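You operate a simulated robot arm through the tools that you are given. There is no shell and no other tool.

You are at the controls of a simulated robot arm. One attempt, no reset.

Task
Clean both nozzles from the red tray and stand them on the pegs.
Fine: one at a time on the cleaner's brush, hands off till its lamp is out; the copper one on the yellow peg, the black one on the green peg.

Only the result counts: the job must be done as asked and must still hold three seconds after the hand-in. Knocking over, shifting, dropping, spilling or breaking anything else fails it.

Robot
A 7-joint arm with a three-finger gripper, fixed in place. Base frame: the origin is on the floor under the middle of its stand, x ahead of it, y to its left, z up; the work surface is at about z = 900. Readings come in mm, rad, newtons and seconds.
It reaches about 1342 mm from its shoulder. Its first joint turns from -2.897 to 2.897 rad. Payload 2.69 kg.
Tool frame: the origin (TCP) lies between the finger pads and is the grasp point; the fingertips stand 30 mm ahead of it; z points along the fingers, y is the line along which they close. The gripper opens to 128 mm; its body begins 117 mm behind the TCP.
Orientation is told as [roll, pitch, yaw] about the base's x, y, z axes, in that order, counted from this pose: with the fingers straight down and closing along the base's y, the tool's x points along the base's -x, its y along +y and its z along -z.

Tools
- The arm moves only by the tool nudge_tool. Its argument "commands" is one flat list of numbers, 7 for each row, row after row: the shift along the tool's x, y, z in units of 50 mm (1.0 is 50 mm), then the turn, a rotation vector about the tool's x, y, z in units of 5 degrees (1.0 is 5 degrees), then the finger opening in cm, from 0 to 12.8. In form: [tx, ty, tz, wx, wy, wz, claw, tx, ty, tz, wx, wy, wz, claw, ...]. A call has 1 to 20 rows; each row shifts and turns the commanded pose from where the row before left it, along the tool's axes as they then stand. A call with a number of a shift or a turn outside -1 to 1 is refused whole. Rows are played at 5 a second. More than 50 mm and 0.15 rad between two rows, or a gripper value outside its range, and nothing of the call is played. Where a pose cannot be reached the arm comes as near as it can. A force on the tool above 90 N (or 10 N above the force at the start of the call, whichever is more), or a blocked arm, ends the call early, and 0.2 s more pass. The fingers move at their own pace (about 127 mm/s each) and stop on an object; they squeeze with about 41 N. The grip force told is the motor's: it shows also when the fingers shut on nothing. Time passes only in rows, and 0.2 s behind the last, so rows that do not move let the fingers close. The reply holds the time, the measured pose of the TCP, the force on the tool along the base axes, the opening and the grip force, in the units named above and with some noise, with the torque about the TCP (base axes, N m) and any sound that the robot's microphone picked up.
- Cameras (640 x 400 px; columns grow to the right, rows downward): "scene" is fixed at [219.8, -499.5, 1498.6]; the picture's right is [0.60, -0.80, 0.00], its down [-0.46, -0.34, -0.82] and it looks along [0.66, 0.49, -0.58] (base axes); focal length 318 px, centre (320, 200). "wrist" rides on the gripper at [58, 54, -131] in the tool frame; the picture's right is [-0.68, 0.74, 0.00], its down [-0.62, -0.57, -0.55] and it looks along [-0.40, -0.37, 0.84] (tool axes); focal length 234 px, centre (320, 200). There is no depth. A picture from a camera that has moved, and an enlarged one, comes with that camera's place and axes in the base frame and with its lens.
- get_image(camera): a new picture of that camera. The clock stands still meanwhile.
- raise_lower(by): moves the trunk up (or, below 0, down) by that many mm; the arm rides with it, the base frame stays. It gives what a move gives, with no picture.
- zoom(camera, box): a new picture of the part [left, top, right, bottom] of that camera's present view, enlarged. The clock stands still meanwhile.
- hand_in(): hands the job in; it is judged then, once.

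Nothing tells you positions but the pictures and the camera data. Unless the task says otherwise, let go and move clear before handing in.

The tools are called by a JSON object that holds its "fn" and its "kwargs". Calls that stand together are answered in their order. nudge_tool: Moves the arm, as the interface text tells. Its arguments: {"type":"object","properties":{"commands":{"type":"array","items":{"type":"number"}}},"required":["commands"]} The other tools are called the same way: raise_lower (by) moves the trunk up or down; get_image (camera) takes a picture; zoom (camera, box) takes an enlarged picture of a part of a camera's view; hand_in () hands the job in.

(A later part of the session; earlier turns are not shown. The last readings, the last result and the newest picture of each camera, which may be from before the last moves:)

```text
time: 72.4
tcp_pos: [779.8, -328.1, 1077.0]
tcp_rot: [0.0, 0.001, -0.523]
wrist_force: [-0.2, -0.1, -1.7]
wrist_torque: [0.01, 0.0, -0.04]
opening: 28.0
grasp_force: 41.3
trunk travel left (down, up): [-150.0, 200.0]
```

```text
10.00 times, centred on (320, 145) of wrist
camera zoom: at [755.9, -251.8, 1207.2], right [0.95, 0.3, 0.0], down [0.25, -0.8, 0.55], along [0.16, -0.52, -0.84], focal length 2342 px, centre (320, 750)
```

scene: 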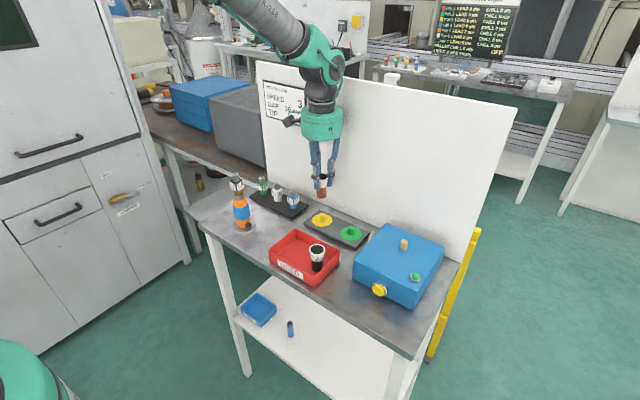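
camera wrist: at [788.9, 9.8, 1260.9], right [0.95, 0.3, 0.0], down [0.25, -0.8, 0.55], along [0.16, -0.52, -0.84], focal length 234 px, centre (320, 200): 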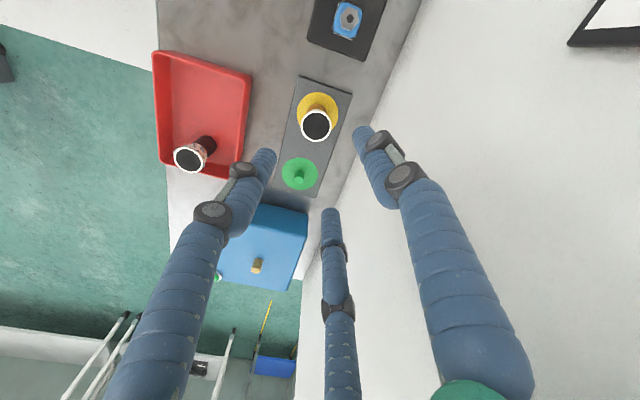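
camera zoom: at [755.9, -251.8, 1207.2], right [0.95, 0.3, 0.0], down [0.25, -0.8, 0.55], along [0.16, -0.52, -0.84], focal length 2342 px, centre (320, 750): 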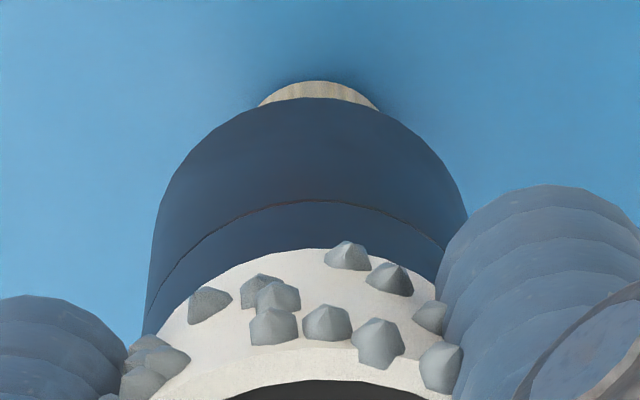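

Needs about (+1.0, −2.1) mm, consistent with the earlier target. Correcting and lowering 4 mm.

{"fn": "nudge_tool", "kwargs": {"commands": [-0.038, -0.026, 0.08, 0, 0, 0, 0, 0, 0, 0, 0, 0, 0, 0, 0, 0, 0, 0, 0, 0, 0]}}

{"fn": "zoom", "kwargs": {"camera": "scene", "box": [394, 225, 426, 253]}}

{"fn": "zoom", "kwargs": {"camera": "wrist", "box": [295, 125, 345, 165]}}

```text
time: 73.2
tcp_pos: [780.3, -328.9, 1074.1]
tcp_rot: [0.0, 0.0, -0.523]
wrist_force: [0.9, 0.0, -1.3]
wrist_torque: [-0.01, -0.05, -0.01]
opening: 27.7
grasp_force: 40.8
trunk travel left (down, up): [-150.0, 200.0]
```

```text
14.29 times, centred on (410, 239) of scene
camera zoom: at [219.8, -499.5, 1498.6], right [0.6, -0.8, 0.0], down [-0.46, -0.34, -0.82], along [0.66, 0.49, -0.58], focal length 4538 px, centre (-966, -357)
```

zoom: 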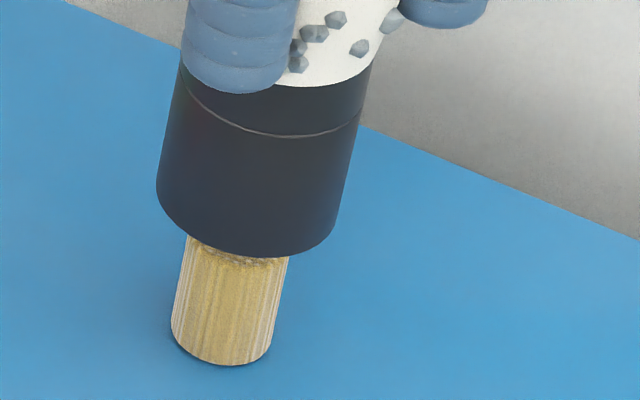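

```text
10.00 times, centred on (320, 145) of wrist
camera zoom: at [756.9, -254.0, 1203.6], right [0.95, 0.3, 0.0], down [0.25, -0.8, 0.55], along [0.16, -0.52, -0.84], focal length 2342 px, centre (320, 750)
```

zoom: 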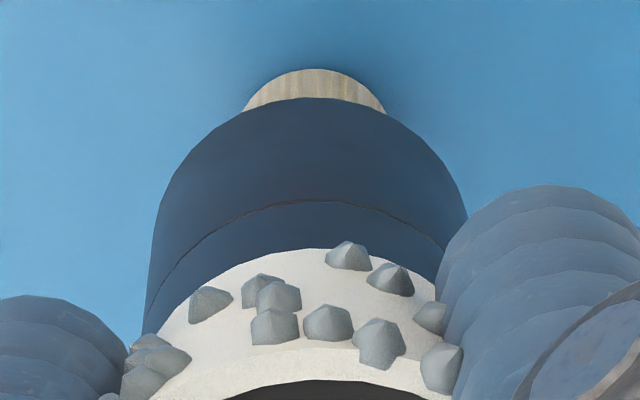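

Aligned within ~0.1 mm in both views. Lowering 12 mm so the bore starts onto the brush.

{"fn": "nudge_tool", "kwargs": {"commands": [0, 0, 0.08, 0, 0, 0, 0, 0, 0, 0.08, 0, 0, 0, 0, 0, 0, 0.08, 0, 0, 0, 0, 0, 0, 0, 0, 0, 0, 0]}}

{"fn": "zoom", "kwargs": {"camera": "scene", "box": [394, 225, 426, 253]}}

{"fn": "zoom", "kwargs": {"camera": "wrist", "box": [295, 125, 345, 165]}}

```text
time: 74.2
tcp_pos: [779.7, -328.7, 1062.1]
tcp_rot: [0.001, 0.0, -0.525]
wrist_force: [3.4, -4.8, 1.3]
wrist_torque: [-0.37, -0.27, -0.04]
opening: 27.9
grasp_force: 40.9
trunk travel left (down, up): [-150.0, 200.0]
```

```text
14.29 times, centred on (410, 239) of scene
camera zoom: at [219.8, -499.5, 1498.6], right [0.6, -0.8, 0.0], down [-0.46, -0.34, -0.82], along [0.66, 0.49, -0.58], focal length 4538 px, centre (-966, -357)
```

zoom: 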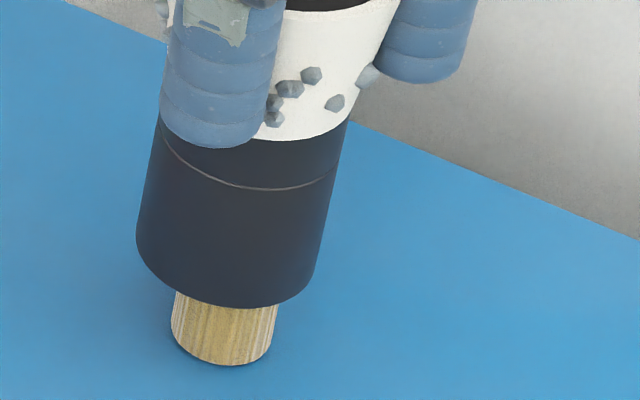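

```text
10.00 times, centred on (320, 145) of wrist
camera zoom: at [756.1, -252.3, 1192.1], right [0.95, 0.3, 0.0], down [0.25, -0.8, 0.55], along [0.16, -0.52, -0.84], focal length 2342 px, centre (320, 750)
```

zoom: 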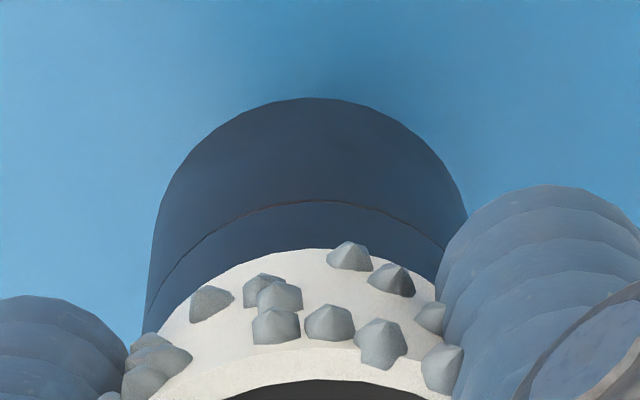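

The bore is over the brush but drifted ~1.8 mm, giving a light side force (~6 N). Re-centring by (+0.8, −1.7) before going lower.

{"fn": "nudge_tool", "kwargs": {"commands": [-0.031, -0.021, 0, 0, 0, 0, 0, 0, 0, 0, 0, 0, 0, 0, 0, 0, 0, 0, 0, 0, 0]}}

{"fn": "zoom", "kwargs": {"camera": "scene", "box": [394, 225, 426, 253]}}

{"fn": "zoom", "kwargs": {"camera": "wrist", "box": [295, 125, 345, 165]}}

```text
time: 75.0
tcp_pos: [779.4, -329.7, 1061.0]
tcp_rot: [0.001, 0.0, -0.523]
wrist_force: [0.1, -0.2, -1.1]
wrist_torque: [0.02, -0.04, 0.03]
opening: 27.5
grasp_force: 40.5
trunk travel left (down, up): [-150.0, 200.0]
```

```text
14.29 times, centred on (410, 239) of scene
camera zoom: at [219.8, -499.5, 1498.6], right [0.6, -0.8, 0.0], down [-0.46, -0.34, -0.82], along [0.66, 0.49, -0.58], focal length 4538 px, centre (-966, -357)
```

zoom: 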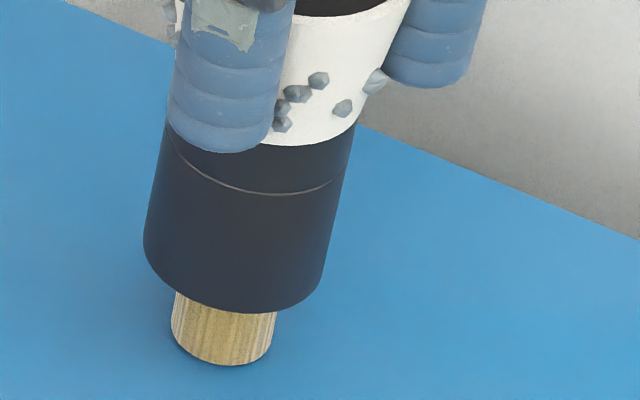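

```text
10.00 times, centred on (320, 145) of wrist
camera zoom: at [756.1, -253.8, 1192.0], right [0.95, 0.3, 0.0], down [0.25, -0.8, 0.55], along [0.16, -0.52, -0.84], focal length 2342 px, centre (320, 750)
```

zoom: 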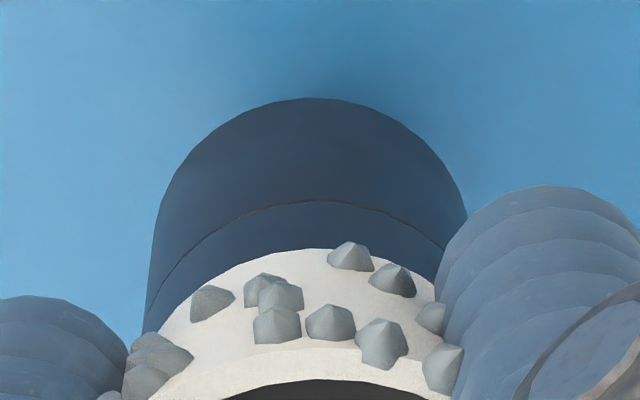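

Side force is gone. Continuing down 8 mm with a tiny x correction, checking for drift.

{"fn": "nudge_tool", "kwargs": {"commands": [-0.009, 0.005, 0.06, 0, 0, 0, 0, 0, 0, 0.1, 0, 0, 0, 0, 0, 0, 0, 0, 0, 0, 0]}}

{"fn": "zoom", "kwargs": {"camera": "scene", "box": [394, 225, 426, 253]}}

{"fn": "zoom", "kwargs": {"camera": "wrist", "box": [295, 125, 345, 165]}}

```text
time: 75.8
tcp_pos: [781.2, -329.8, 1052.1]
tcp_rot: [-0.001, 0.001, -0.523]
wrist_force: [-0.4, 0.2, -0.9]
wrist_torque: [0.01, 0.02, 0.06]
opening: 27.9
grasp_force: 41.4
trunk travel left (down, up): [-150.0, 200.0]
```

```text
14.29 times, centred on (410, 239) of scene
camera zoom: at [219.8, -499.5, 1498.6], right [0.6, -0.8, 0.0], down [-0.46, -0.34, -0.82], along [0.66, 0.49, -0.58], focal length 4538 px, centre (-966, -357)
```

zoom: 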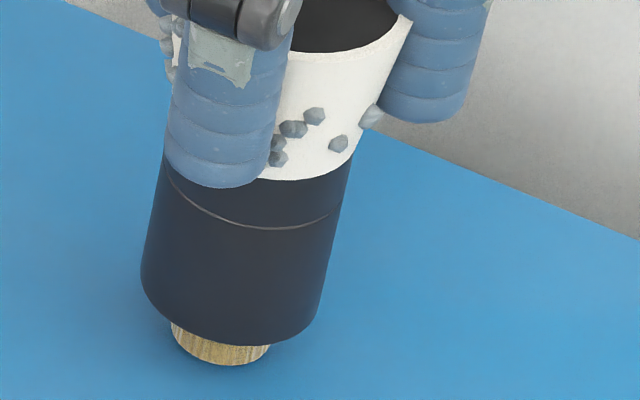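

```text
10.00 times, centred on (320, 145) of wrist
camera zoom: at [756.9, -254.1, 1184.4], right [0.95, 0.3, 0.0], down [0.25, -0.8, 0.55], along [0.16, -0.52, -0.84], focal length 2342 px, centre (320, 750)
```

zoom: 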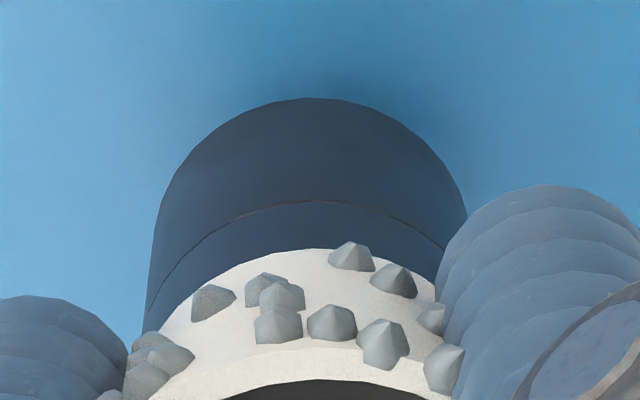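

On target with no force; about 9–10 mm left. Lowering 7 mm.

{"fn": "nudge_tool", "kwargs": {"commands": [0, 0, 0.07, 0, 0, 0, 0, 0, 0, 0.07, 0, 0, 0, 0, 0, 0, 0, 0, 0, 0, 0]}}

{"fn": "zoom", "kwargs": {"camera": "scene", "box": [394, 225, 426, 253]}}

{"fn": "zoom", "kwargs": {"camera": "wrist", "box": [270, 110, 370, 215]}}

```text
time: 76.6
tcp_pos: [779.5, -330.8, 1046.2]
tcp_rot: [0.0, 0.0, -0.523]
wrist_force: [0.5, 1.1, -1.4]
wrist_torque: [0.03, 0.0, -0.02]
opening: 27.6
grasp_force: 40.8
trunk travel left (down, up): [-150.0, 200.0]
```

```text
14.29 times, centred on (410, 239) of scene
camera zoom: at [219.8, -499.5, 1498.6], right [0.6, -0.8, 0.0], down [-0.46, -0.34, -0.82], along [0.66, 0.49, -0.58], focal length 4538 px, centre (-966, -357)
```

zoom: 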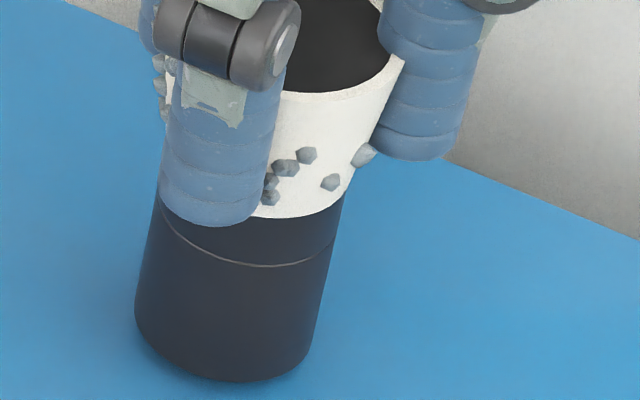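

```text
3.81 times, centred on (320, 162) of wrist
camera zoom: at [756.3, -254.4, 1176.9], right [0.95, 0.3, 0.0], down [0.25, -0.8, 0.55], along [0.16, -0.52, -0.84], focal length 892 px, centre (320, 343)
```

zoom: 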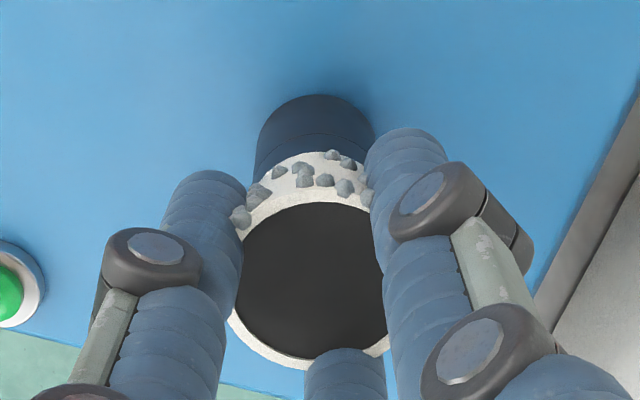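

Lowest edge is about 2–3 mm above the cleaner's top. Continuing 1 mm per row until contact.

{"fn": "nudge_tool", "kwargs": {"commands": [0, 0, 0.02, 0, 0, 0, 0, 0, 0, 0.02, 0, 0, 0, 0, 0, 0, 0.015, 0, 0, 0, 0, 0, 0, 0, 0, 0, 0, 0]}}

{"fn": "zoom", "kwargs": {"camera": "scene", "box": [394, 225, 426, 253]}}

```text
time: 77.6
tcp_pos: [780.4, -329.9, 1042.6]
tcp_rot: [-0.002, 0.001, -0.524]
wrist_force: [-0.4, -0.1, -0.8]
wrist_torque: [-0.01, 0.01, 0.0]
opening: 27.8
grasp_force: 40.8
trunk travel left (down, up): [-150.0, 200.0]
```

```text
14.29 times, centred on (410, 239) of scene
camera zoom: at [219.8, -499.5, 1498.6], right [0.6, -0.8, 0.0], down [-0.46, -0.34, -0.82], along [0.66, 0.49, -0.58], focal length 4538 px, centre (-966, -357)
```

zoom: 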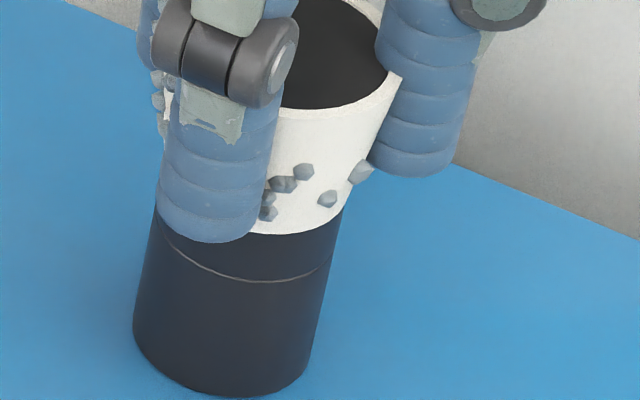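

Essentially at the surface. One more millimetre to feel contact.

{"fn": "nudge_tool", "kwargs": {"commands": [0, 0, 0.012, 0, 0, 0, 0, 0, 0, 0.012, 0, 0, 0, 0, 0, 0, 0, 0, 0, 0, 0]}}

{"fn": "zoom", "kwargs": {"camera": "scene", "box": [394, 225, 426, 253]}}

```text
time: 78.4
tcp_pos: [780.1, -331.5, 1042.5]
tcp_rot: [0.0, 0.0, -0.524]
wrist_force: [-0.4, 0.5, 4.0]
wrist_torque: [0.02, 0.0, 0.03]
opening: 27.7
grasp_force: 41.6
trunk travel left (down, up): [-150.0, 200.0]
```

```text
14.29 times, centred on (410, 239) of scene
camera zoom: at [219.8, -499.5, 1498.6], right [0.6, -0.8, 0.0], down [-0.46, -0.34, -0.82], along [0.66, 0.49, -0.58], focal length 4538 px, centre (-966, -357)
```

zoom: 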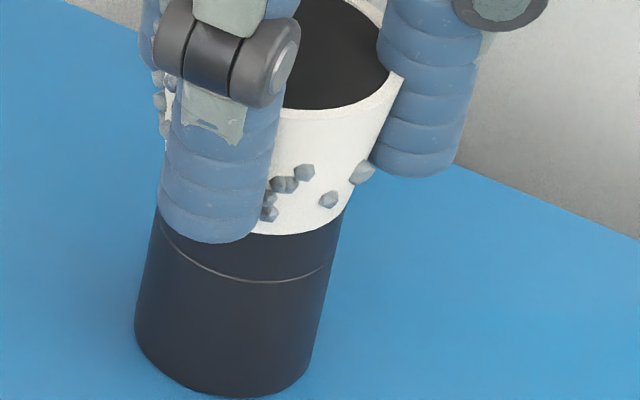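

Contact felt (≈+4 N): the black nozzle is seated. Releasing and rising straight up.

{"fn": "nudge_tool", "kwargs": {"commands": [0, 0, 0, 0, 0, 0, 3.2, 0, 0, 0, 0, 0, 0, 4.5, 0, 0, 0, 0, 0, 0, 6.5, 0, 0, 0, 0, 0, 0, 6.5]}}

{"fn": "zoom", "kwargs": {"camera": "wrist", "box": [220, 80, 420, 260]}}

{"fn": "zoom", "kwargs": {"camera": "scene", "box": [340, 190, 460, 310]}}

```text
time: 79.4
tcp_pos: [780.2, -330.6, 1041.2]
tcp_rot: [0.0, -0.001, -0.524]
wrist_force: [0.8, 0.6, 0.0]
wrist_torque: [0.01, 0.0, 0.0]
opening: 64.9
grasp_force: 0.1
trunk travel left (down, up): [-150.0, 200.0]
```

```text
2.22 times, centred on (320, 170) of wrist
camera zoom: at [756.4, -254.8, 1173.1], right [0.95, 0.3, 0.0], down [0.25, -0.8, 0.55], along [0.16, -0.52, -0.84], focal length 520 px, centre (320, 267)
```

zoom: 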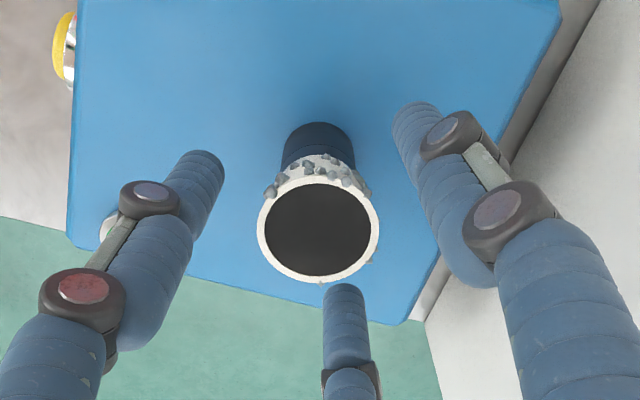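

```text
3.33 times, centred on (400, 250) of scene
camera zoom: at [219.8, -499.5, 1498.6], right [0.6, -0.8, 0.0], down [-0.46, -0.34, -0.82], along [0.66, 0.49, -0.58], focal length 1059 px, centre (53, 33)
```

zoom: 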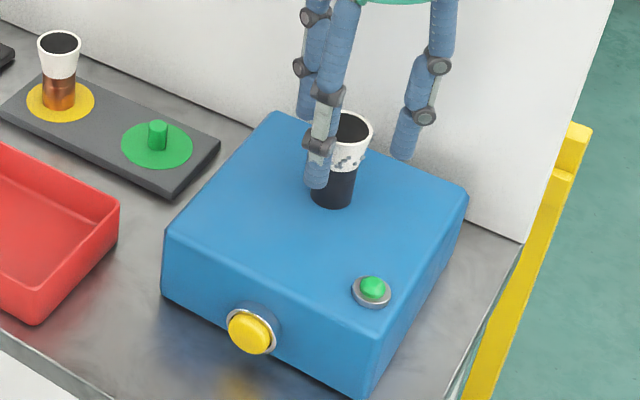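

Rising clear of the black nozzle, then repeating the button approach: back off in −x, close fingers, tilt 45°.

{"fn": "nudge_tool", "kwargs": {"commands": [0, 0, -0.4, 0, 0, 0, 6.5, 0, 0, -0.9, 0, 0, 0, 6.5, 0, 0, -0.9, 0, 0, 0, 6.5, 0, 0, -0.7, 0, 0, 0, 6.5, 0.827, -0.4775, 0, 0, 0, 0, 6.5, 0.827, -0.4775, 0, 0, 0, 0, 6.5, 0.827, -0.4775, 0, 0, 0, 0, 4, 0.827, -0.4775, 0, 0, 0, 0, 2, 0, 0, 0, 0, 0, 0, 0]}}

{"fn": "nudge_tool", "kwargs": {"commands": [0, 0, 0, -0.5, -0.866, 0, 0, 0, 0, 0, -0.5, -0.866, 0, 0, 0, 0, 0, -0.5, -0.866, 0, 0, 0, 0, 0, -0.5, -0.866, 0, 0, 0, 0, 0, -0.5, -0.866, 0, 0, 0, 0, 0, -0.5, -0.866, 0, 0, 0, 0, 0, -0.5, -0.866, 0, 0, 0, 0, 0, -0.5, -0.866, 0, 0, 0, 0, 0, -0.5, -0.866, 0, 0, 0, 0, 0, 0, 0, 0, 0]}}

{"fn": "get_image", "kwargs": {"camera": "wrist"}}

{"fn": "zoom", "kwargs": {"camera": "scene", "box": [340, 190, 460, 310]}}

```text
time: 81.4
tcp_pos: [587.6, -328.9, 1183.8]
tcp_rot: [0.0, -0.002, -0.523]
wrist_force: [0.8, 0.8, 0.2]
wrist_torque: [0.0, -0.05, 0.0]
opening: 2.2
grasp_force: 31.3
trunk travel left (down, up): [-150.0, 200.0]
```

```text
time: 83.6
tcp_pos: [588.6, -331.3, 1187.0]
tcp_rot: [0.465, -0.659, -0.685]
wrist_force: [0.5, -0.9, 0.2]
wrist_torque: [0.01, 0.0, -0.02]
opening: 2.1
grasp_force: 31.7
trunk travel left (down, up): [-150.0, 200.0]
```

```text
taken
camera wrist: at [479.6, -254.3, 1263.3], right [0.67, 0.3, 0.68], down [-0.21, -0.8, 0.57], along [0.71, -0.52, -0.47], focal length 234 px, centre (320, 200)
```

wrist: 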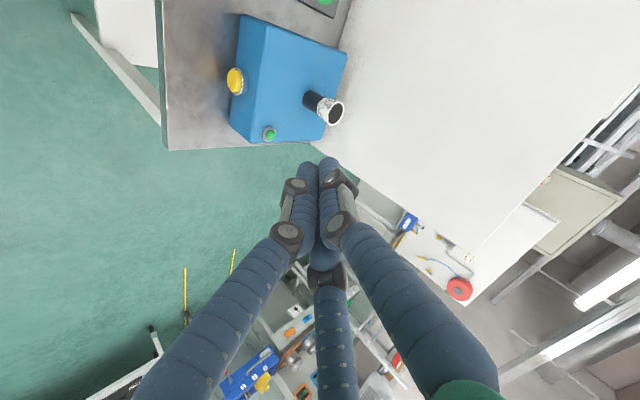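

```text
3.33 times, centred on (400, 250) of scene
camera zoom: at [219.8, -499.5, 1498.6], right [0.6, -0.8, 0.0], down [-0.46, -0.34, -0.82], along [0.66, 0.49, -0.58], focal length 1059 px, centre (53, 33)
```

zoom: 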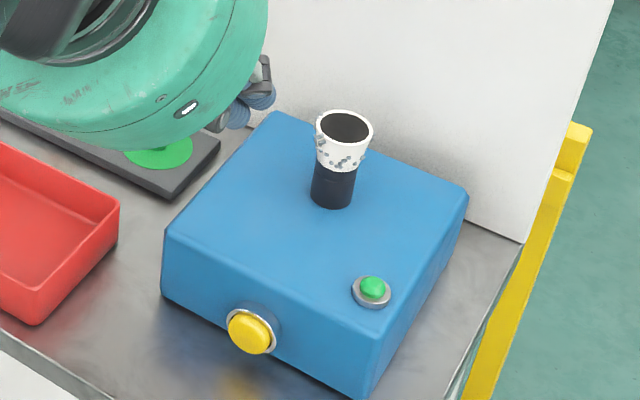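

Repeating the descent to just in front of the yellow button.

{"fn": "nudge_tool", "kwargs": {"commands": [0.5128, -0.2884, 0.76, 0, 0, 0, 0, 0.5128, -0.2884, 0.76, 0, 0, 0, 0, 0.5128, -0.2884, 0.76, 0, 0, 0, 0, 0.5128, -0.2884, 0.76, 0, 0, 0, 0, 0.5128, -0.2884, 0.76, 0, 0, 0, 0, 0, 0, 0, 0, 0, 0, 0]}}

{"fn": "zoom", "kwargs": {"camera": "wrist", "box": [280, 120, 390, 210]}}

```text
time: 85.0
tcp_pos: [621.1, -330.6, 948.5]
tcp_rot: [0.461, -0.658, -0.684]
wrist_force: [-0.4, 0.5, -0.6]
wrist_torque: [0.01, 0.01, 0.01]
opening: 2.2
grasp_force: 31.3
trunk travel left (down, up): [-150.0, 200.0]
```

```text
4.44 times, centred on (335, 165) of wrist
camera zoom: at [511.5, -254.4, 1024.7], right [0.68, 0.3, 0.67], down [-0.21, -0.8, 0.57], along [0.71, -0.52, -0.48], focal length 1041 px, centre (253, 356)
```

zoom: 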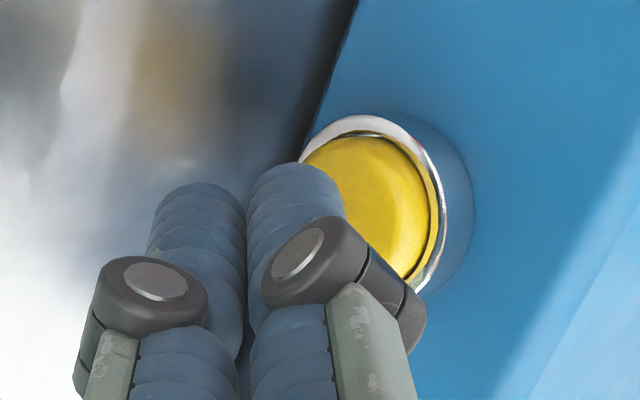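

In position 17 mm in front. Approaching and pressing in 2 mm steps as before.

{"fn": "nudge_tool", "kwargs": {"commands": [-0.148, 0.1316, 0.188, 0, 0, 0, 0, 0, 0, 0, 0, 0, 0, 0, -0.0245, 0.0142, 0.0283, 0, 0, 0, 0, -0.0245, 0.0142, 0.0283, 0, 0, 0, 0, 0, 0, 0, 0, 0, 0, 0]}}

{"fn": "zoom", "kwargs": {"camera": "scene", "box": [360, 260, 420, 310]}}

{"fn": "zoom", "kwargs": {"camera": "wrist", "box": [280, 120, 390, 210]}}

```text
time: 86.2
tcp_pos: [637.6, -328.1, 950.2]
tcp_rot: [0.464, -0.658, -0.685]
wrist_force: [-2.6, -0.6, -1.7]
wrist_torque: [-0.02, 0.04, -0.05]
opening: 6.2
grasp_force: 31.6
trunk travel left (down, up): [-150.0, 200.0]
```

```text
8.00 times, centred on (390, 285) of scene
camera zoom: at [219.8, -499.5, 1498.6], right [0.6, -0.8, 0.0], down [-0.46, -0.34, -0.82], along [0.66, 0.49, -0.58], focal length 2541 px, centre (-240, -480)
```

zoom: 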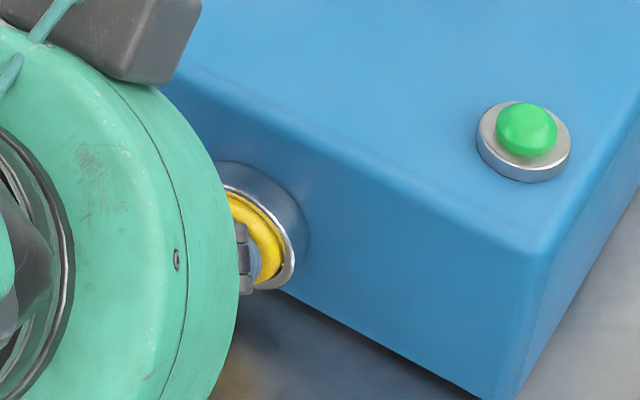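

```text
4.44 times, centred on (335, 165) of wrist
camera zoom: at [528.3, -251.4, 1025.5], right [0.67, 0.3, 0.67], down [-0.21, -0.8, 0.56], along [0.71, -0.52, -0.48], focal length 1041 px, centre (253, 356)
```

zoom: 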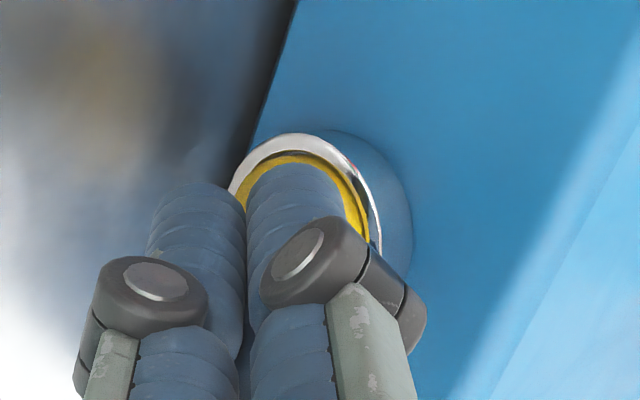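

No click yet — about 0.7 mm short of last time. Pressing another 1.5 mm.

{"fn": "nudge_tool", "kwargs": {"commands": [-0.0184, 0.0106, 0.0212, 0, 0, 0, 0, 0, 0, 0, 0, 0, 0, 0]}}

{"fn": "zoom", "kwargs": {"camera": "scene", "box": [360, 260, 420, 310]}}

```text
time: 86.8
tcp_pos: [637.9, -326.6, 949.2]
tcp_rot: [0.464, -0.661, -0.685]
wrist_force: [-3.4, -1.5, 0.8]
wrist_torque: [-0.03, 0.04, -0.02]
opening: 6.0
grasp_force: 31.3
trunk travel left (down, up): [-150.0, 200.0]
heard: click
```

```text
8.00 times, centred on (390, 285) of scene
camera zoom: at [219.8, -499.5, 1498.6], right [0.6, -0.8, 0.0], down [-0.46, -0.34, -0.82], along [0.66, 0.49, -0.58], focal length 2541 px, centre (-240, -480)
```

zoom: 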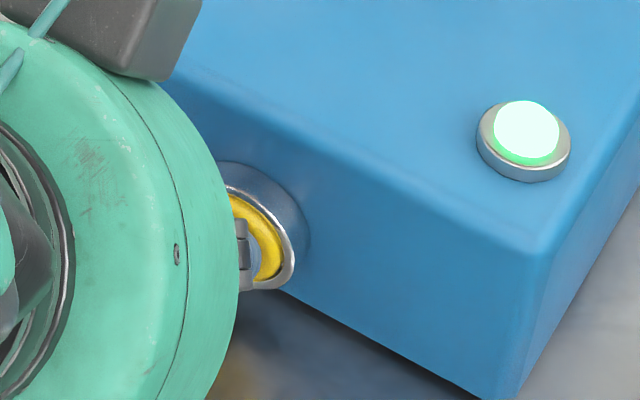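

Click heard and the lamp is lit. Backing away from the button, rising and un-tilting while the cleaner runs; I won't touch the nozzle until the lamp is out.

{"fn": "nudge_tool", "kwargs": {"commands": [0.245, -0.142, -0.283, 0, 0, 0, 0, 0.4896, -0.2832, -0.5656, 0, 0, 0, 0, 0, 0, 0, 0, 0, 0, 0]}}

{"fn": "nudge_tool", "kwargs": {"commands": [-0.5777, 0.334, -0.6674, 0, 0, 0, 0, -0.5777, 0.334, -0.6674, 0, 0, 0, 0, -0.5777, 0.334, -0.6674, 0, 0, 0, 0, -0.5777, 0.334, -0.6674, 0, 0, 0, 0, -0.5777, 0.334, -0.6674, 0, 0, 0, 0]}}

{"fn": "nudge_tool", "kwargs": {"commands": [0, 0, 0, 0.5, 0.866, 0, 0, 0, 0, 0, 0.5, 0.866, 0, 0, 0, 0, 0, 0.5, 0.866, 0, 0, 0, 0, 0, 0.5, 0.866, 0, 0, 0, 0, 0, 0.5, 0.866, 0, 0, 0, 0, 0, 0.5, 0.866, 0, 3, 0, 0, 0, 0.5, 0.866, 0, 6, 0, 0, 0, 0.5, 0.866, 0, 6.5, 0, 0, 0, 0.5, 0.866, 0, 6.5, 0, 0, 0, 0, 0, 0, 6.5]}}

{"fn": "zoom", "kwargs": {"camera": "scene", "box": [340, 190, 460, 310]}}

{"fn": "get_image", "kwargs": {"camera": "wrist"}}

```text
time: 87.6
tcp_pos: [579.9, -325.3, 949.1]
tcp_rot: [0.463, -0.66, -0.685]
wrist_force: [-0.5, 0.3, -0.8]
wrist_torque: [0.0, -0.03, -0.03]
opening: 2.0
grasp_force: 31.6
trunk travel left (down, up): [-150.0, 200.0]
```

```text
time: 88.8
tcp_pos: [576.9, -326.6, 1184.5]
tcp_rot: [0.464, -0.659, -0.686]
wrist_force: [0.6, -1.4, 0.1]
wrist_torque: [0.01, -0.01, -0.01]
opening: 2.0
grasp_force: 31.8
trunk travel left (down, up): [-150.0, 200.0]
```

```text
time: 91.0
tcp_pos: [580.1, -327.6, 1183.6]
tcp_rot: [0.001, 0.002, -0.523]
wrist_force: [0.4, -0.7, -0.2]
wrist_torque: [-0.03, 0.03, -0.01]
opening: 65.2
grasp_force: 0.1
trunk travel left (down, up): [-150.0, 200.0]
```

```text
3.33 times, centred on (400, 250) of scene
camera zoom: at [219.8, -499.5, 1498.6], right [0.6, -0.8, 0.0], down [-0.46, -0.34, -0.82], along [0.66, 0.49, -0.58], focal length 1059 px, centre (53, 33)
```

zoom: 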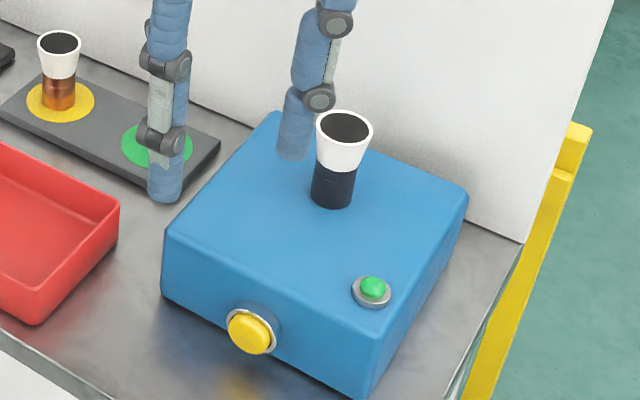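

```text
taken
camera wrist: at [555.8, -251.4, 1315.4], right [0.95, 0.3, 0.0], down [0.25, -0.8, 0.55], along [0.16, -0.52, -0.84], focal length 234 px, centre (320, 200)
```

wrist: 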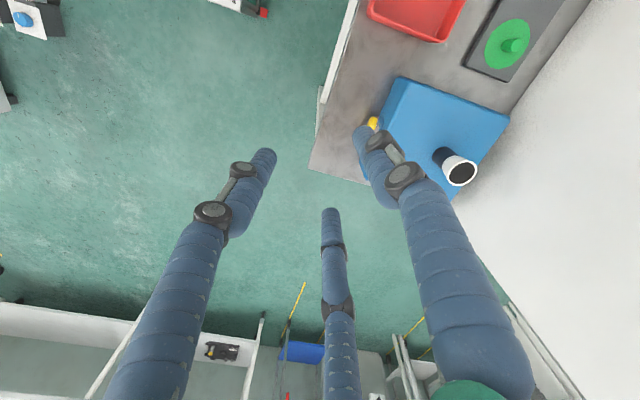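

Lamp is out and the black nozzle is clean. Moving back above it and partly down, then checking the camera pose.

{"fn": "nudge_tool", "kwargs": {"commands": [-0.7, 0.3936, 0, 0, 0, 0, 6.5, -0.7, 0.3936, 0, 0, 0, 0, 6.5, -0.7, 0.3936, 0, 0, 0, 0, 6.5, -0.7, 0.3936, 0, 0, 0, 0, 6.5, -0.7, 0.3936, 0, 0, 0, 0, 6.5, 0, 0, 0, 0, 0, 0, 6.5, 0, 0, 0.6, 0, 0, 0, 6.5, 0, 0, 0.6, 0, 0, 0, 6.5, 0, 0, 0, 0, 0, 0, 6.5]}}

{"fn": "zoom", "kwargs": {"camera": "wrist", "box": [220, 80, 420, 260]}}

```text
time: 93.0
tcp_pos: [780.7, -330.5, 1124.0]
tcp_rot: [0.0, -0.001, -0.524]
wrist_force: [-0.1, -0.1, -0.1]
wrist_torque: [0.01, 0.03, -0.03]
opening: 65.0
grasp_force: 0.1
trunk travel left (down, up): [-150.0, 200.0]
```

```text
2.22 times, centred on (320, 170) of wrist
camera zoom: at [757.4, -255.9, 1255.8], right [0.95, 0.3, 0.0], down [0.25, -0.8, 0.55], along [0.16, -0.52, -0.84], focal length 520 px, centre (320, 267)
```

zoom: 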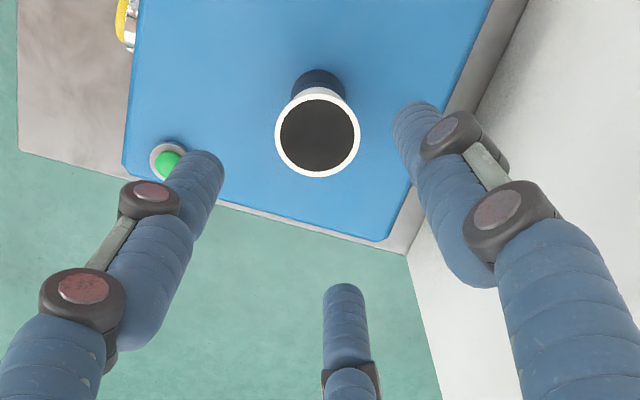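

Small correction and final descent around the nozzle.

{"fn": "nudge_tool", "kwargs": {"commands": [0.034, 0.027, 0.6, 0, 0, 0, 6.5, 0, 0, 0.7, 0, 0, 0, 6.5, 0, 0, 0.5, 0, 0, 0, 6.5, 0, 0, 0, 0, 0, 0, 6.5, 0, 0, 0, 0, 0, 0, 6.5]}}

{"fn": "zoom", "kwargs": {"camera": "wrist", "box": [220, 80, 420, 260]}}

{"fn": "zoom", "kwargs": {"camera": "scene", "box": [340, 190, 460, 310]}}

```text
time: 94.2
tcp_pos: [777.5, -328.7, 1036.5]
tcp_rot: [0.0, 0.0, -0.525]
wrist_force: [0.1, -1.0, 0.7]
wrist_torque: [0.03, -0.01, 0.02]
opening: 64.9
grasp_force: 0.1
trunk travel left (down, up): [-150.0, 200.0]
```

```text
2.22 times, centred on (320, 170) of wrist
camera zoom: at [754.8, -253.2, 1168.2], right [0.95, 0.3, 0.0], down [0.25, -0.8, 0.55], along [0.16, -0.52, -0.84], focal length 520 px, centre (320, 267)
```

zoom: 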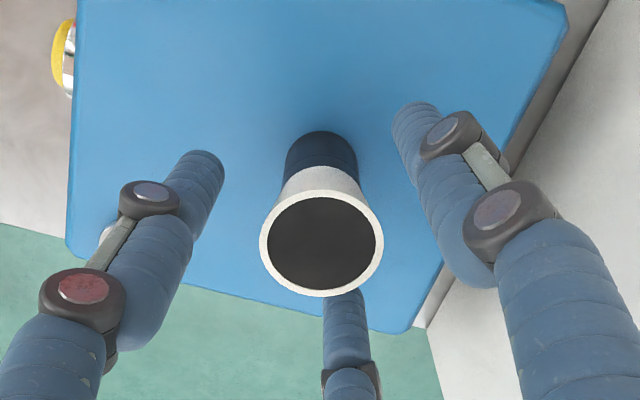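

```text
3.33 times, centred on (400, 250) of scene
camera zoom: at [219.8, -499.5, 1498.6], right [0.6, -0.8, 0.0], down [-0.46, -0.34, -0.82], along [0.66, 0.49, -0.58], focal length 1059 px, centre (53, 33)
```

zoom: 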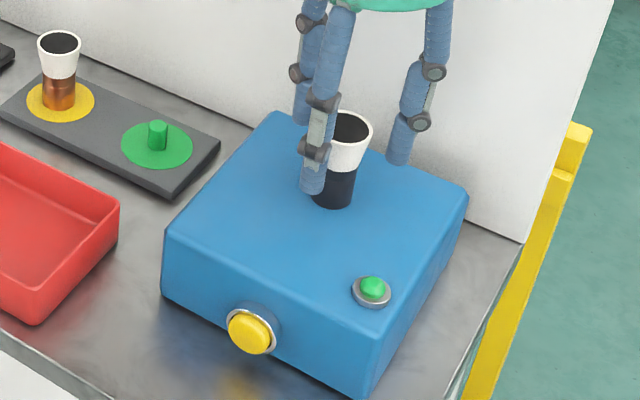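

Correcting about (+1.5, −0.4) mm and 3 mm down, to match the earlier good grasp.

{"fn": "nudge_tool", "kwargs": {"commands": [-0.03, 0.008, 0.06, 0, 0, 0, 6.5, 0, 0, 0, 0, 0, 0, 6.5, 0, 0, 0, 0, 0, 0, 6.5]}}

{"fn": "zoom", "kwargs": {"camera": "wrist", "box": [220, 80, 420, 260]}}

```text
time: 95.0
tcp_pos: [780.0, -330.0, 1032.8]
tcp_rot: [0.001, 0.0, -0.523]
wrist_force: [0.6, -0.3, -0.5]
wrist_torque: [0.02, -0.02, -0.01]
opening: 65.2
grasp_force: 0.1
trunk travel left (down, up): [-150.0, 200.0]
```

```text
2.22 times, centred on (320, 170) of wrist
camera zoom: at [756.8, -253.4, 1164.9], right [0.95, 0.3, 0.0], down [0.25, -0.8, 0.55], along [0.16, -0.52, -0.84], focal length 520 px, centre (320, 267)
```

zoom: 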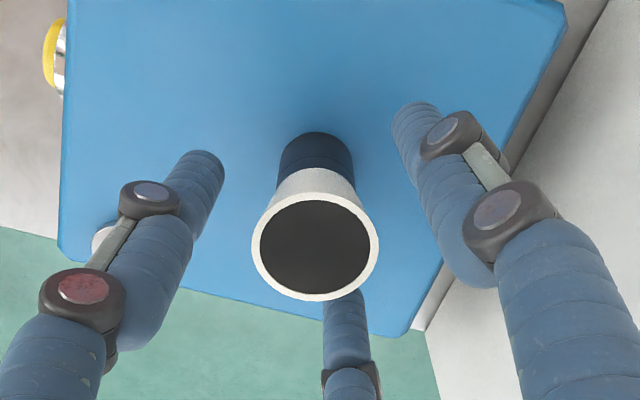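

Well centred. Closing on the clean black nozzle.

{"fn": "nudge_tool", "kwargs": {"commands": [0, 0, 0, 0, 0, 0, 4.5, 0, 0, 0, 0, 0, 0, 3.0, 0, 0, 0, 0, 0, 0, 0, 0, 0, 0, 0, 0, 0, 0, 0, 0, 0, 0, 0, 0, 0]}}

{"fn": "zoom", "kwargs": {"camera": "wrist", "box": [270, 110, 370, 215]}}

{"fn": "zoom", "kwargs": {"camera": "scene", "box": [340, 190, 460, 310]}}

```text
time: 96.2
tcp_pos: [780.5, -329.5, 1033.0]
tcp_rot: [0.001, -0.001, -0.524]
wrist_force: [0.2, 0.7, -0.9]
wrist_torque: [0.0, -0.02, 0.01]
opening: 27.1
grasp_force: 40.7
trunk travel left (down, up): [-150.0, 200.0]
```

```text
3.81 times, centred on (320, 162) of wrist
camera zoom: at [756.8, -253.4, 1164.8], right [0.95, 0.3, 0.0], down [0.25, -0.8, 0.55], along [0.16, -0.52, -0.84], focal length 892 px, centre (320, 343)
```

zoom: 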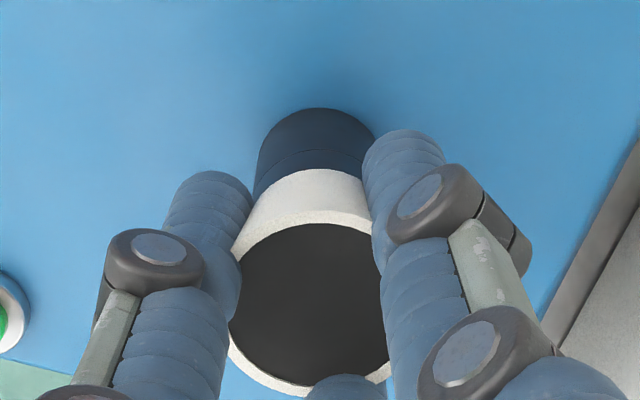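

```text
3.33 times, centred on (400, 250) of scene
camera zoom: at [219.8, -499.5, 1498.6], right [0.6, -0.8, 0.0], down [-0.46, -0.34, -0.82], along [0.66, 0.49, -0.58], focal length 1059 px, centre (53, 33)
```

zoom: 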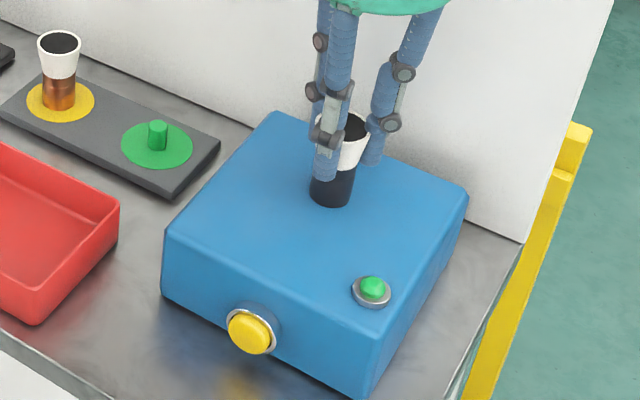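

Firm grip. Lifting off the brush in small steps, then up and over to the green peg.

{"fn": "nudge_tool", "kwargs": {"commands": [0, 0, -0.16, 0, 0, 0, 0, 0, 0, -0.16, 0, 0, 0, 0, 0, 0, -0.16, 0, 0, 0, 0, 0, 0, -0.16, 0, 0, 0, 0]}}

{"fn": "zoom", "kwargs": {"camera": "scene", "box": [340, 190, 460, 310]}}

```text
time: 97.2
tcp_pos: [779.7, -328.8, 1064.1]
tcp_rot: [0.001, 0.001, -0.523]
wrist_force: [0.7, -0.6, -1.1]
wrist_torque: [-0.01, -0.01, 0.04]
opening: 26.6
grasp_force: 40.7
trunk travel left (down, up): [-150.0, 200.0]
```

```text
3.33 times, centred on (400, 250) of scene
camera zoom: at [219.8, -499.5, 1498.6], right [0.6, -0.8, 0.0], down [-0.46, -0.34, -0.82], along [0.66, 0.49, -0.58], focal length 1059 px, centre (53, 33)
```

zoom: 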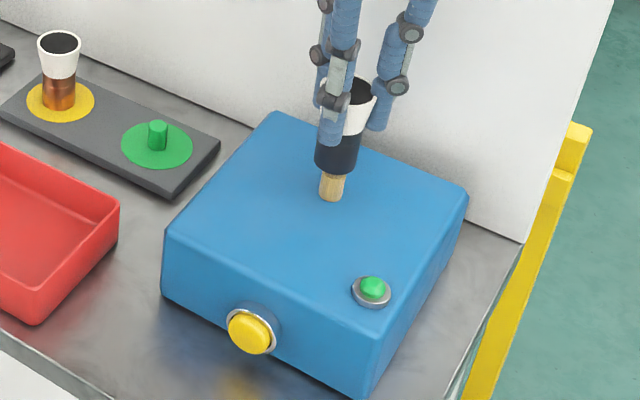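

The black nozzle is off the brush. Lifting higher and moving to hover above the green peg.

{"fn": "nudge_tool", "kwargs": {"commands": [0, 0, -0.9, 0, 0, 0, 0, 0.266, 0.7705, 0, 0, 0, 0, 0, 0.266, 0.7705, 0, 0, 0, 0, 0, 0.266, 0.7705, 0, 0, 0, 0, 0, 0.266, 0.7705, 0, 0, 0, 0, 0, 0, 0, 0, 0, 0, 0, 0, 0, 0, 0.9, 0, 0, 0, 0, 0, 0, 0, 0, 0, 0, 0, 0, 0, 0, 0, 0, 0, 0]}}

{"fn": "zoom", "kwargs": {"camera": "scene", "box": [315, 195, 385, 255]}}

{"fn": "zoom", "kwargs": {"camera": "wrist", "box": [270, 110, 370, 215]}}

```text
time: 99.2
tcp_pos: [809.8, -169.4, 1062.2]
tcp_rot: [0.001, 0.002, -0.524]
wrist_force: [0.2, 1.2, -1.0]
wrist_torque: [-0.01, 0.03, -0.01]
opening: 26.7
grasp_force: 41.5
trunk travel left (down, up): [-150.0, 200.0]
```

```text
6.67 times, centred on (350, 225) of scene
camera zoom: at [219.8, -499.5, 1498.6], right [0.6, -0.8, 0.0], down [-0.46, -0.34, -0.82], along [0.66, 0.49, -0.58], focal length 2118 px, centre (120, 33)
```

zoom: 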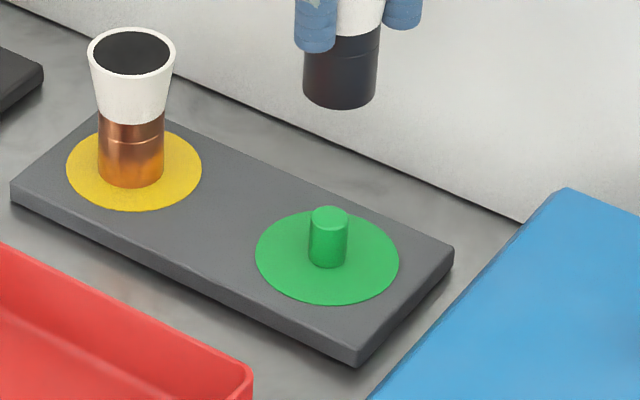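

```text
3.81 times, centred on (320, 162) of wrist
camera zoom: at [787.2, -93.3, 1193.7], right [0.95, 0.3, 0.0], down [0.25, -0.8, 0.55], along [0.16, -0.52, -0.84], focal length 892 px, centre (320, 343)
```

zoom: 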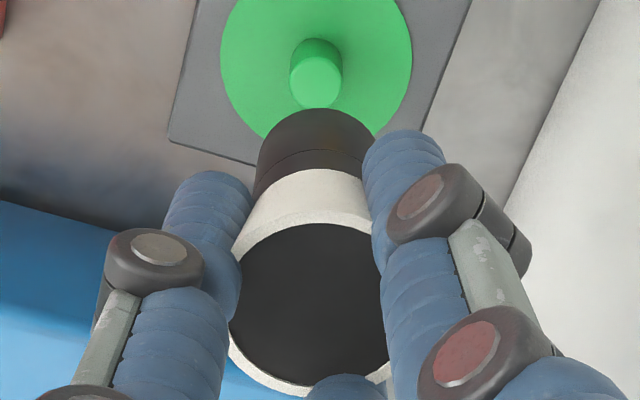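

Nearly perfectly aligned with the green peg already. Descending 45 mm to about 18 mm above it and re-measuring.

{"fn": "nudge_tool", "kwargs": {"commands": [0.004, 0.005, 0.45, 0, 0, 0, 0, 0, 0, 0.45, 0, 0, 0, 0, 0, 0, 0, 0, 0, 0, 0, 0, 0, 0, 0, 0, 0, 0]}}

{"fn": "zoom", "kwargs": {"camera": "scene", "box": [336, 210, 368, 238]}}

{"fn": "zoom", "kwargs": {"camera": "wrist", "box": [295, 125, 345, 165]}}

```text
time: 100.2
tcp_pos: [810.7, -170.5, 1015.6]
tcp_rot: [0.001, 0.001, -0.524]
wrist_force: [0.1, -0.4, -0.8]
wrist_torque: [0.0, -0.02, -0.02]
opening: 27.0
grasp_force: 41.4
trunk travel left (down, up): [-150.0, 200.0]
```

```text
14.29 times, centred on (352, 224) of scene
camera zoom: at [219.8, -499.5, 1498.6], right [0.6, -0.8, 0.0], down [-0.46, -0.34, -0.82], along [0.66, 0.49, -0.58], focal length 4538 px, centre (-137, -143)
```

zoom: 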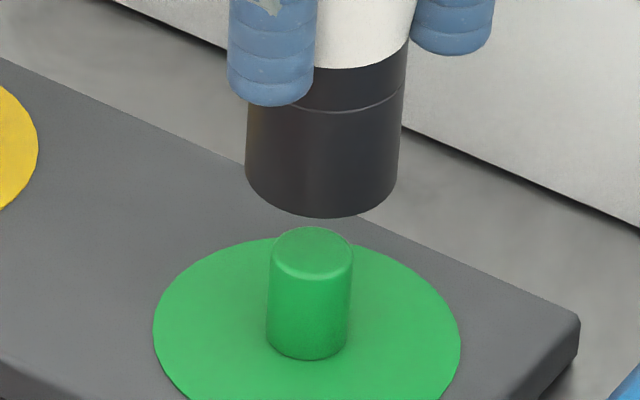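

```text
10.00 times, centred on (320, 145) of wrist
camera zoom: at [786.9, -94.2, 1148.3], right [0.95, 0.3, 0.0], down [0.25, -0.8, 0.55], along [0.16, -0.52, -0.84], focal length 2342 px, centre (320, 750)
```

zoom: 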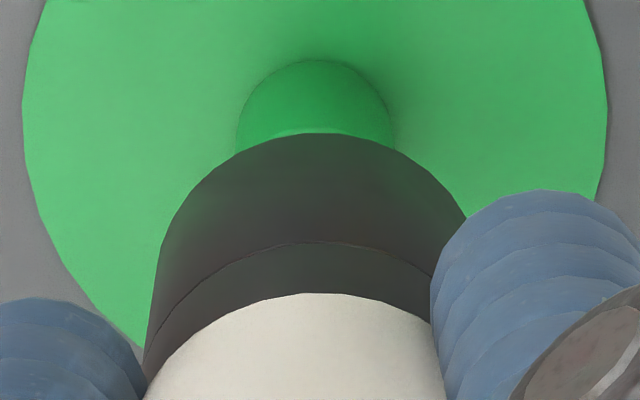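

Offset only ~0.8 mm. Correcting and lowering 12 mm.

{"fn": "nudge_tool", "kwargs": {"commands": [0.0115, 0.012, 0.12, 0, 0, 0, 0, 0, 0, 0.12, 0, 0, 0, 0, 0, 0, 0, 0, 0, 0, 0, 0, 0, 0, 0, 0, 0, 0]}}

{"fn": "zoom", "kwargs": {"camera": "scene", "box": [336, 210, 368, 238]}}

{"fn": "zoom", "kwargs": {"camera": "wrist", "box": [295, 125, 345, 165]}}

```text
time: 101.2
tcp_pos: [811.0, -167.8, 1004.6]
tcp_rot: [0.001, 0.002, -0.524]
wrist_force: [-0.7, 0.3, -1.5]
wrist_torque: [0.02, 0.01, -0.02]
opening: 26.9
grasp_force: 40.9
trunk travel left (down, up): [-150.0, 200.0]
```

```text
14.29 times, centred on (352, 224) of scene
camera zoom: at [219.8, -499.5, 1498.6], right [0.6, -0.8, 0.0], down [-0.46, -0.34, -0.82], along [0.66, 0.49, -0.58], focal length 4538 px, centre (-137, -143)
```

zoom: 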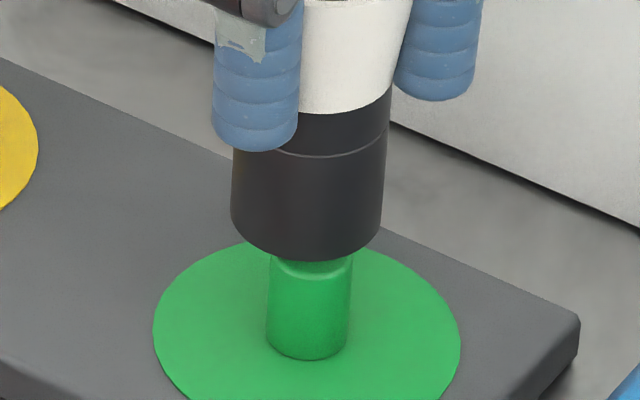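

```text
10.00 times, centred on (320, 145) of wrist
camera zoom: at [786.8, -91.7, 1136.7], right [0.95, 0.3, 0.0], down [0.25, -0.8, 0.55], along [0.16, -0.52, -0.84], focal length 2342 px, centre (320, 750)
```

zoom: 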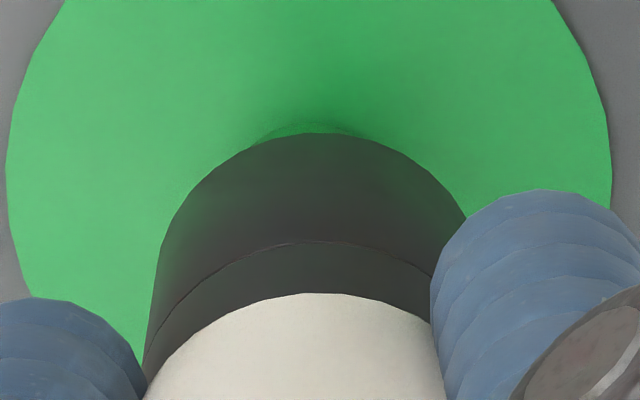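

Overshot y by ~1.6 mm. Correcting back and lowering 3 mm.

{"fn": "nudge_tool", "kwargs": {"commands": [-0.0143, -0.0287, 0.06, 0, 0, 0, 0, 0, 0, 0, 0, 0, 0, 0, 0, 0, 0, 0, 0, 0, 0]}}

{"fn": "zoom", "kwargs": {"camera": "scene", "box": [336, 210, 368, 238]}}

{"fn": "zoom", "kwargs": {"camera": "wrist", "box": [295, 125, 345, 165]}}

```text
time: 102.0
tcp_pos: [809.5, -168.4, 1002.6]
tcp_rot: [-0.001, 0.0, -0.523]
wrist_force: [-0.6, 0.8, -0.7]
wrist_torque: [-0.01, 0.02, -0.02]
opening: 26.7
grasp_force: 40.5
trunk travel left (down, up): [-150.0, 200.0]
```

```text
14.29 times, centred on (352, 224) of scene
camera zoom: at [219.8, -499.5, 1498.6], right [0.6, -0.8, 0.0], down [-0.46, -0.34, -0.82], along [0.66, 0.49, -0.58], focal length 4538 px, centre (-137, -143)
```

zoom: 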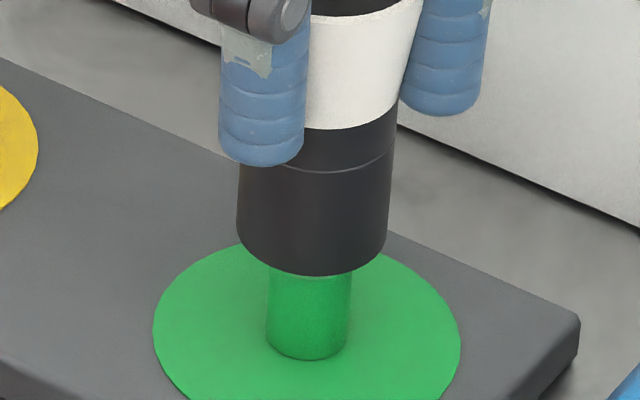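

```text
10.00 times, centred on (320, 145) of wrist
camera zoom: at [786.8, -93.3, 1133.8], right [0.95, 0.3, 0.0], down [0.25, -0.8, 0.55], along [0.16, -0.52, -0.84], focal length 2342 px, centre (320, 750)
```

zoom: 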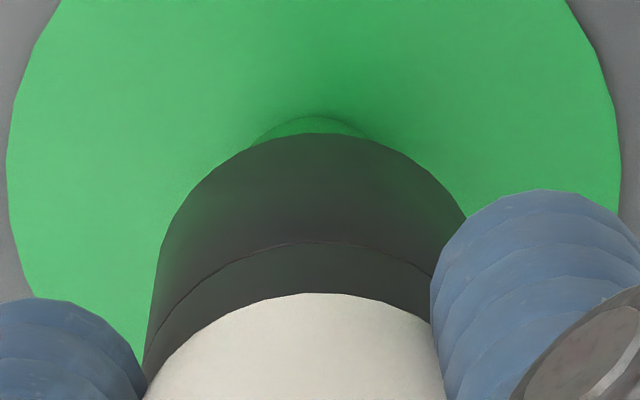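

Right on target. Lowering 9 mm over the peg.

{"fn": "nudge_tool", "kwargs": {"commands": [0, 0, 0.06, 0, 0, 0, 0, 0, 0, 0.06, 0, 0, 0, 0, 0, 0, 0.06, 0, 0, 0, 0, 0, 0, 0, 0, 0, 0, 0]}}

{"fn": "zoom", "kwargs": {"camera": "scene", "box": [336, 210, 368, 238]}}

{"fn": "zoom", "kwargs": {"camera": "wrist", "box": [295, 125, 345, 165]}}

```text
time: 103.0
tcp_pos: [810.8, -169.4, 994.5]
tcp_rot: [0.0, 0.0, -0.523]
wrist_force: [-0.2, -0.4, -1.2]
wrist_torque: [0.02, 0.06, 0.0]
opening: 26.8
grasp_force: 40.6
trunk travel left (down, up): [-150.0, 200.0]
```

```text
14.29 times, centred on (352, 224) of scene
camera zoom: at [219.8, -499.5, 1498.6], right [0.6, -0.8, 0.0], down [-0.46, -0.34, -0.82], along [0.66, 0.49, -0.58], focal length 4538 px, centre (-137, -143)
```

zoom: 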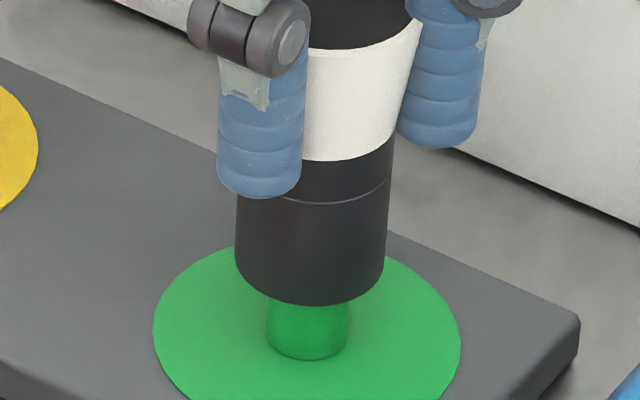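

```text
10.00 times, centred on (320, 145) of wrist
camera zoom: at [787.5, -92.8, 1125.6], right [0.95, 0.3, 0.0], down [0.25, -0.8, 0.55], along [0.16, -0.52, -0.84], focal length 2342 px, centre (320, 750)
```

zoom: 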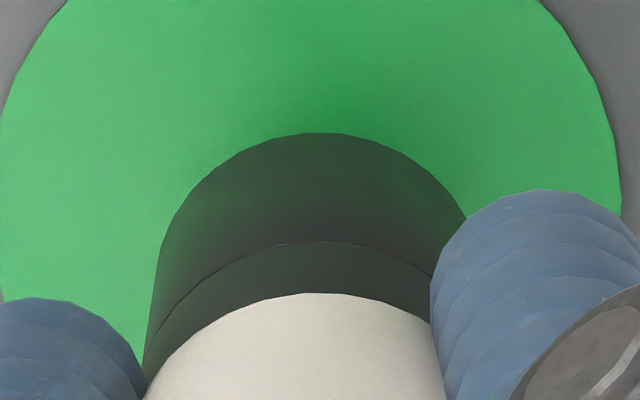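

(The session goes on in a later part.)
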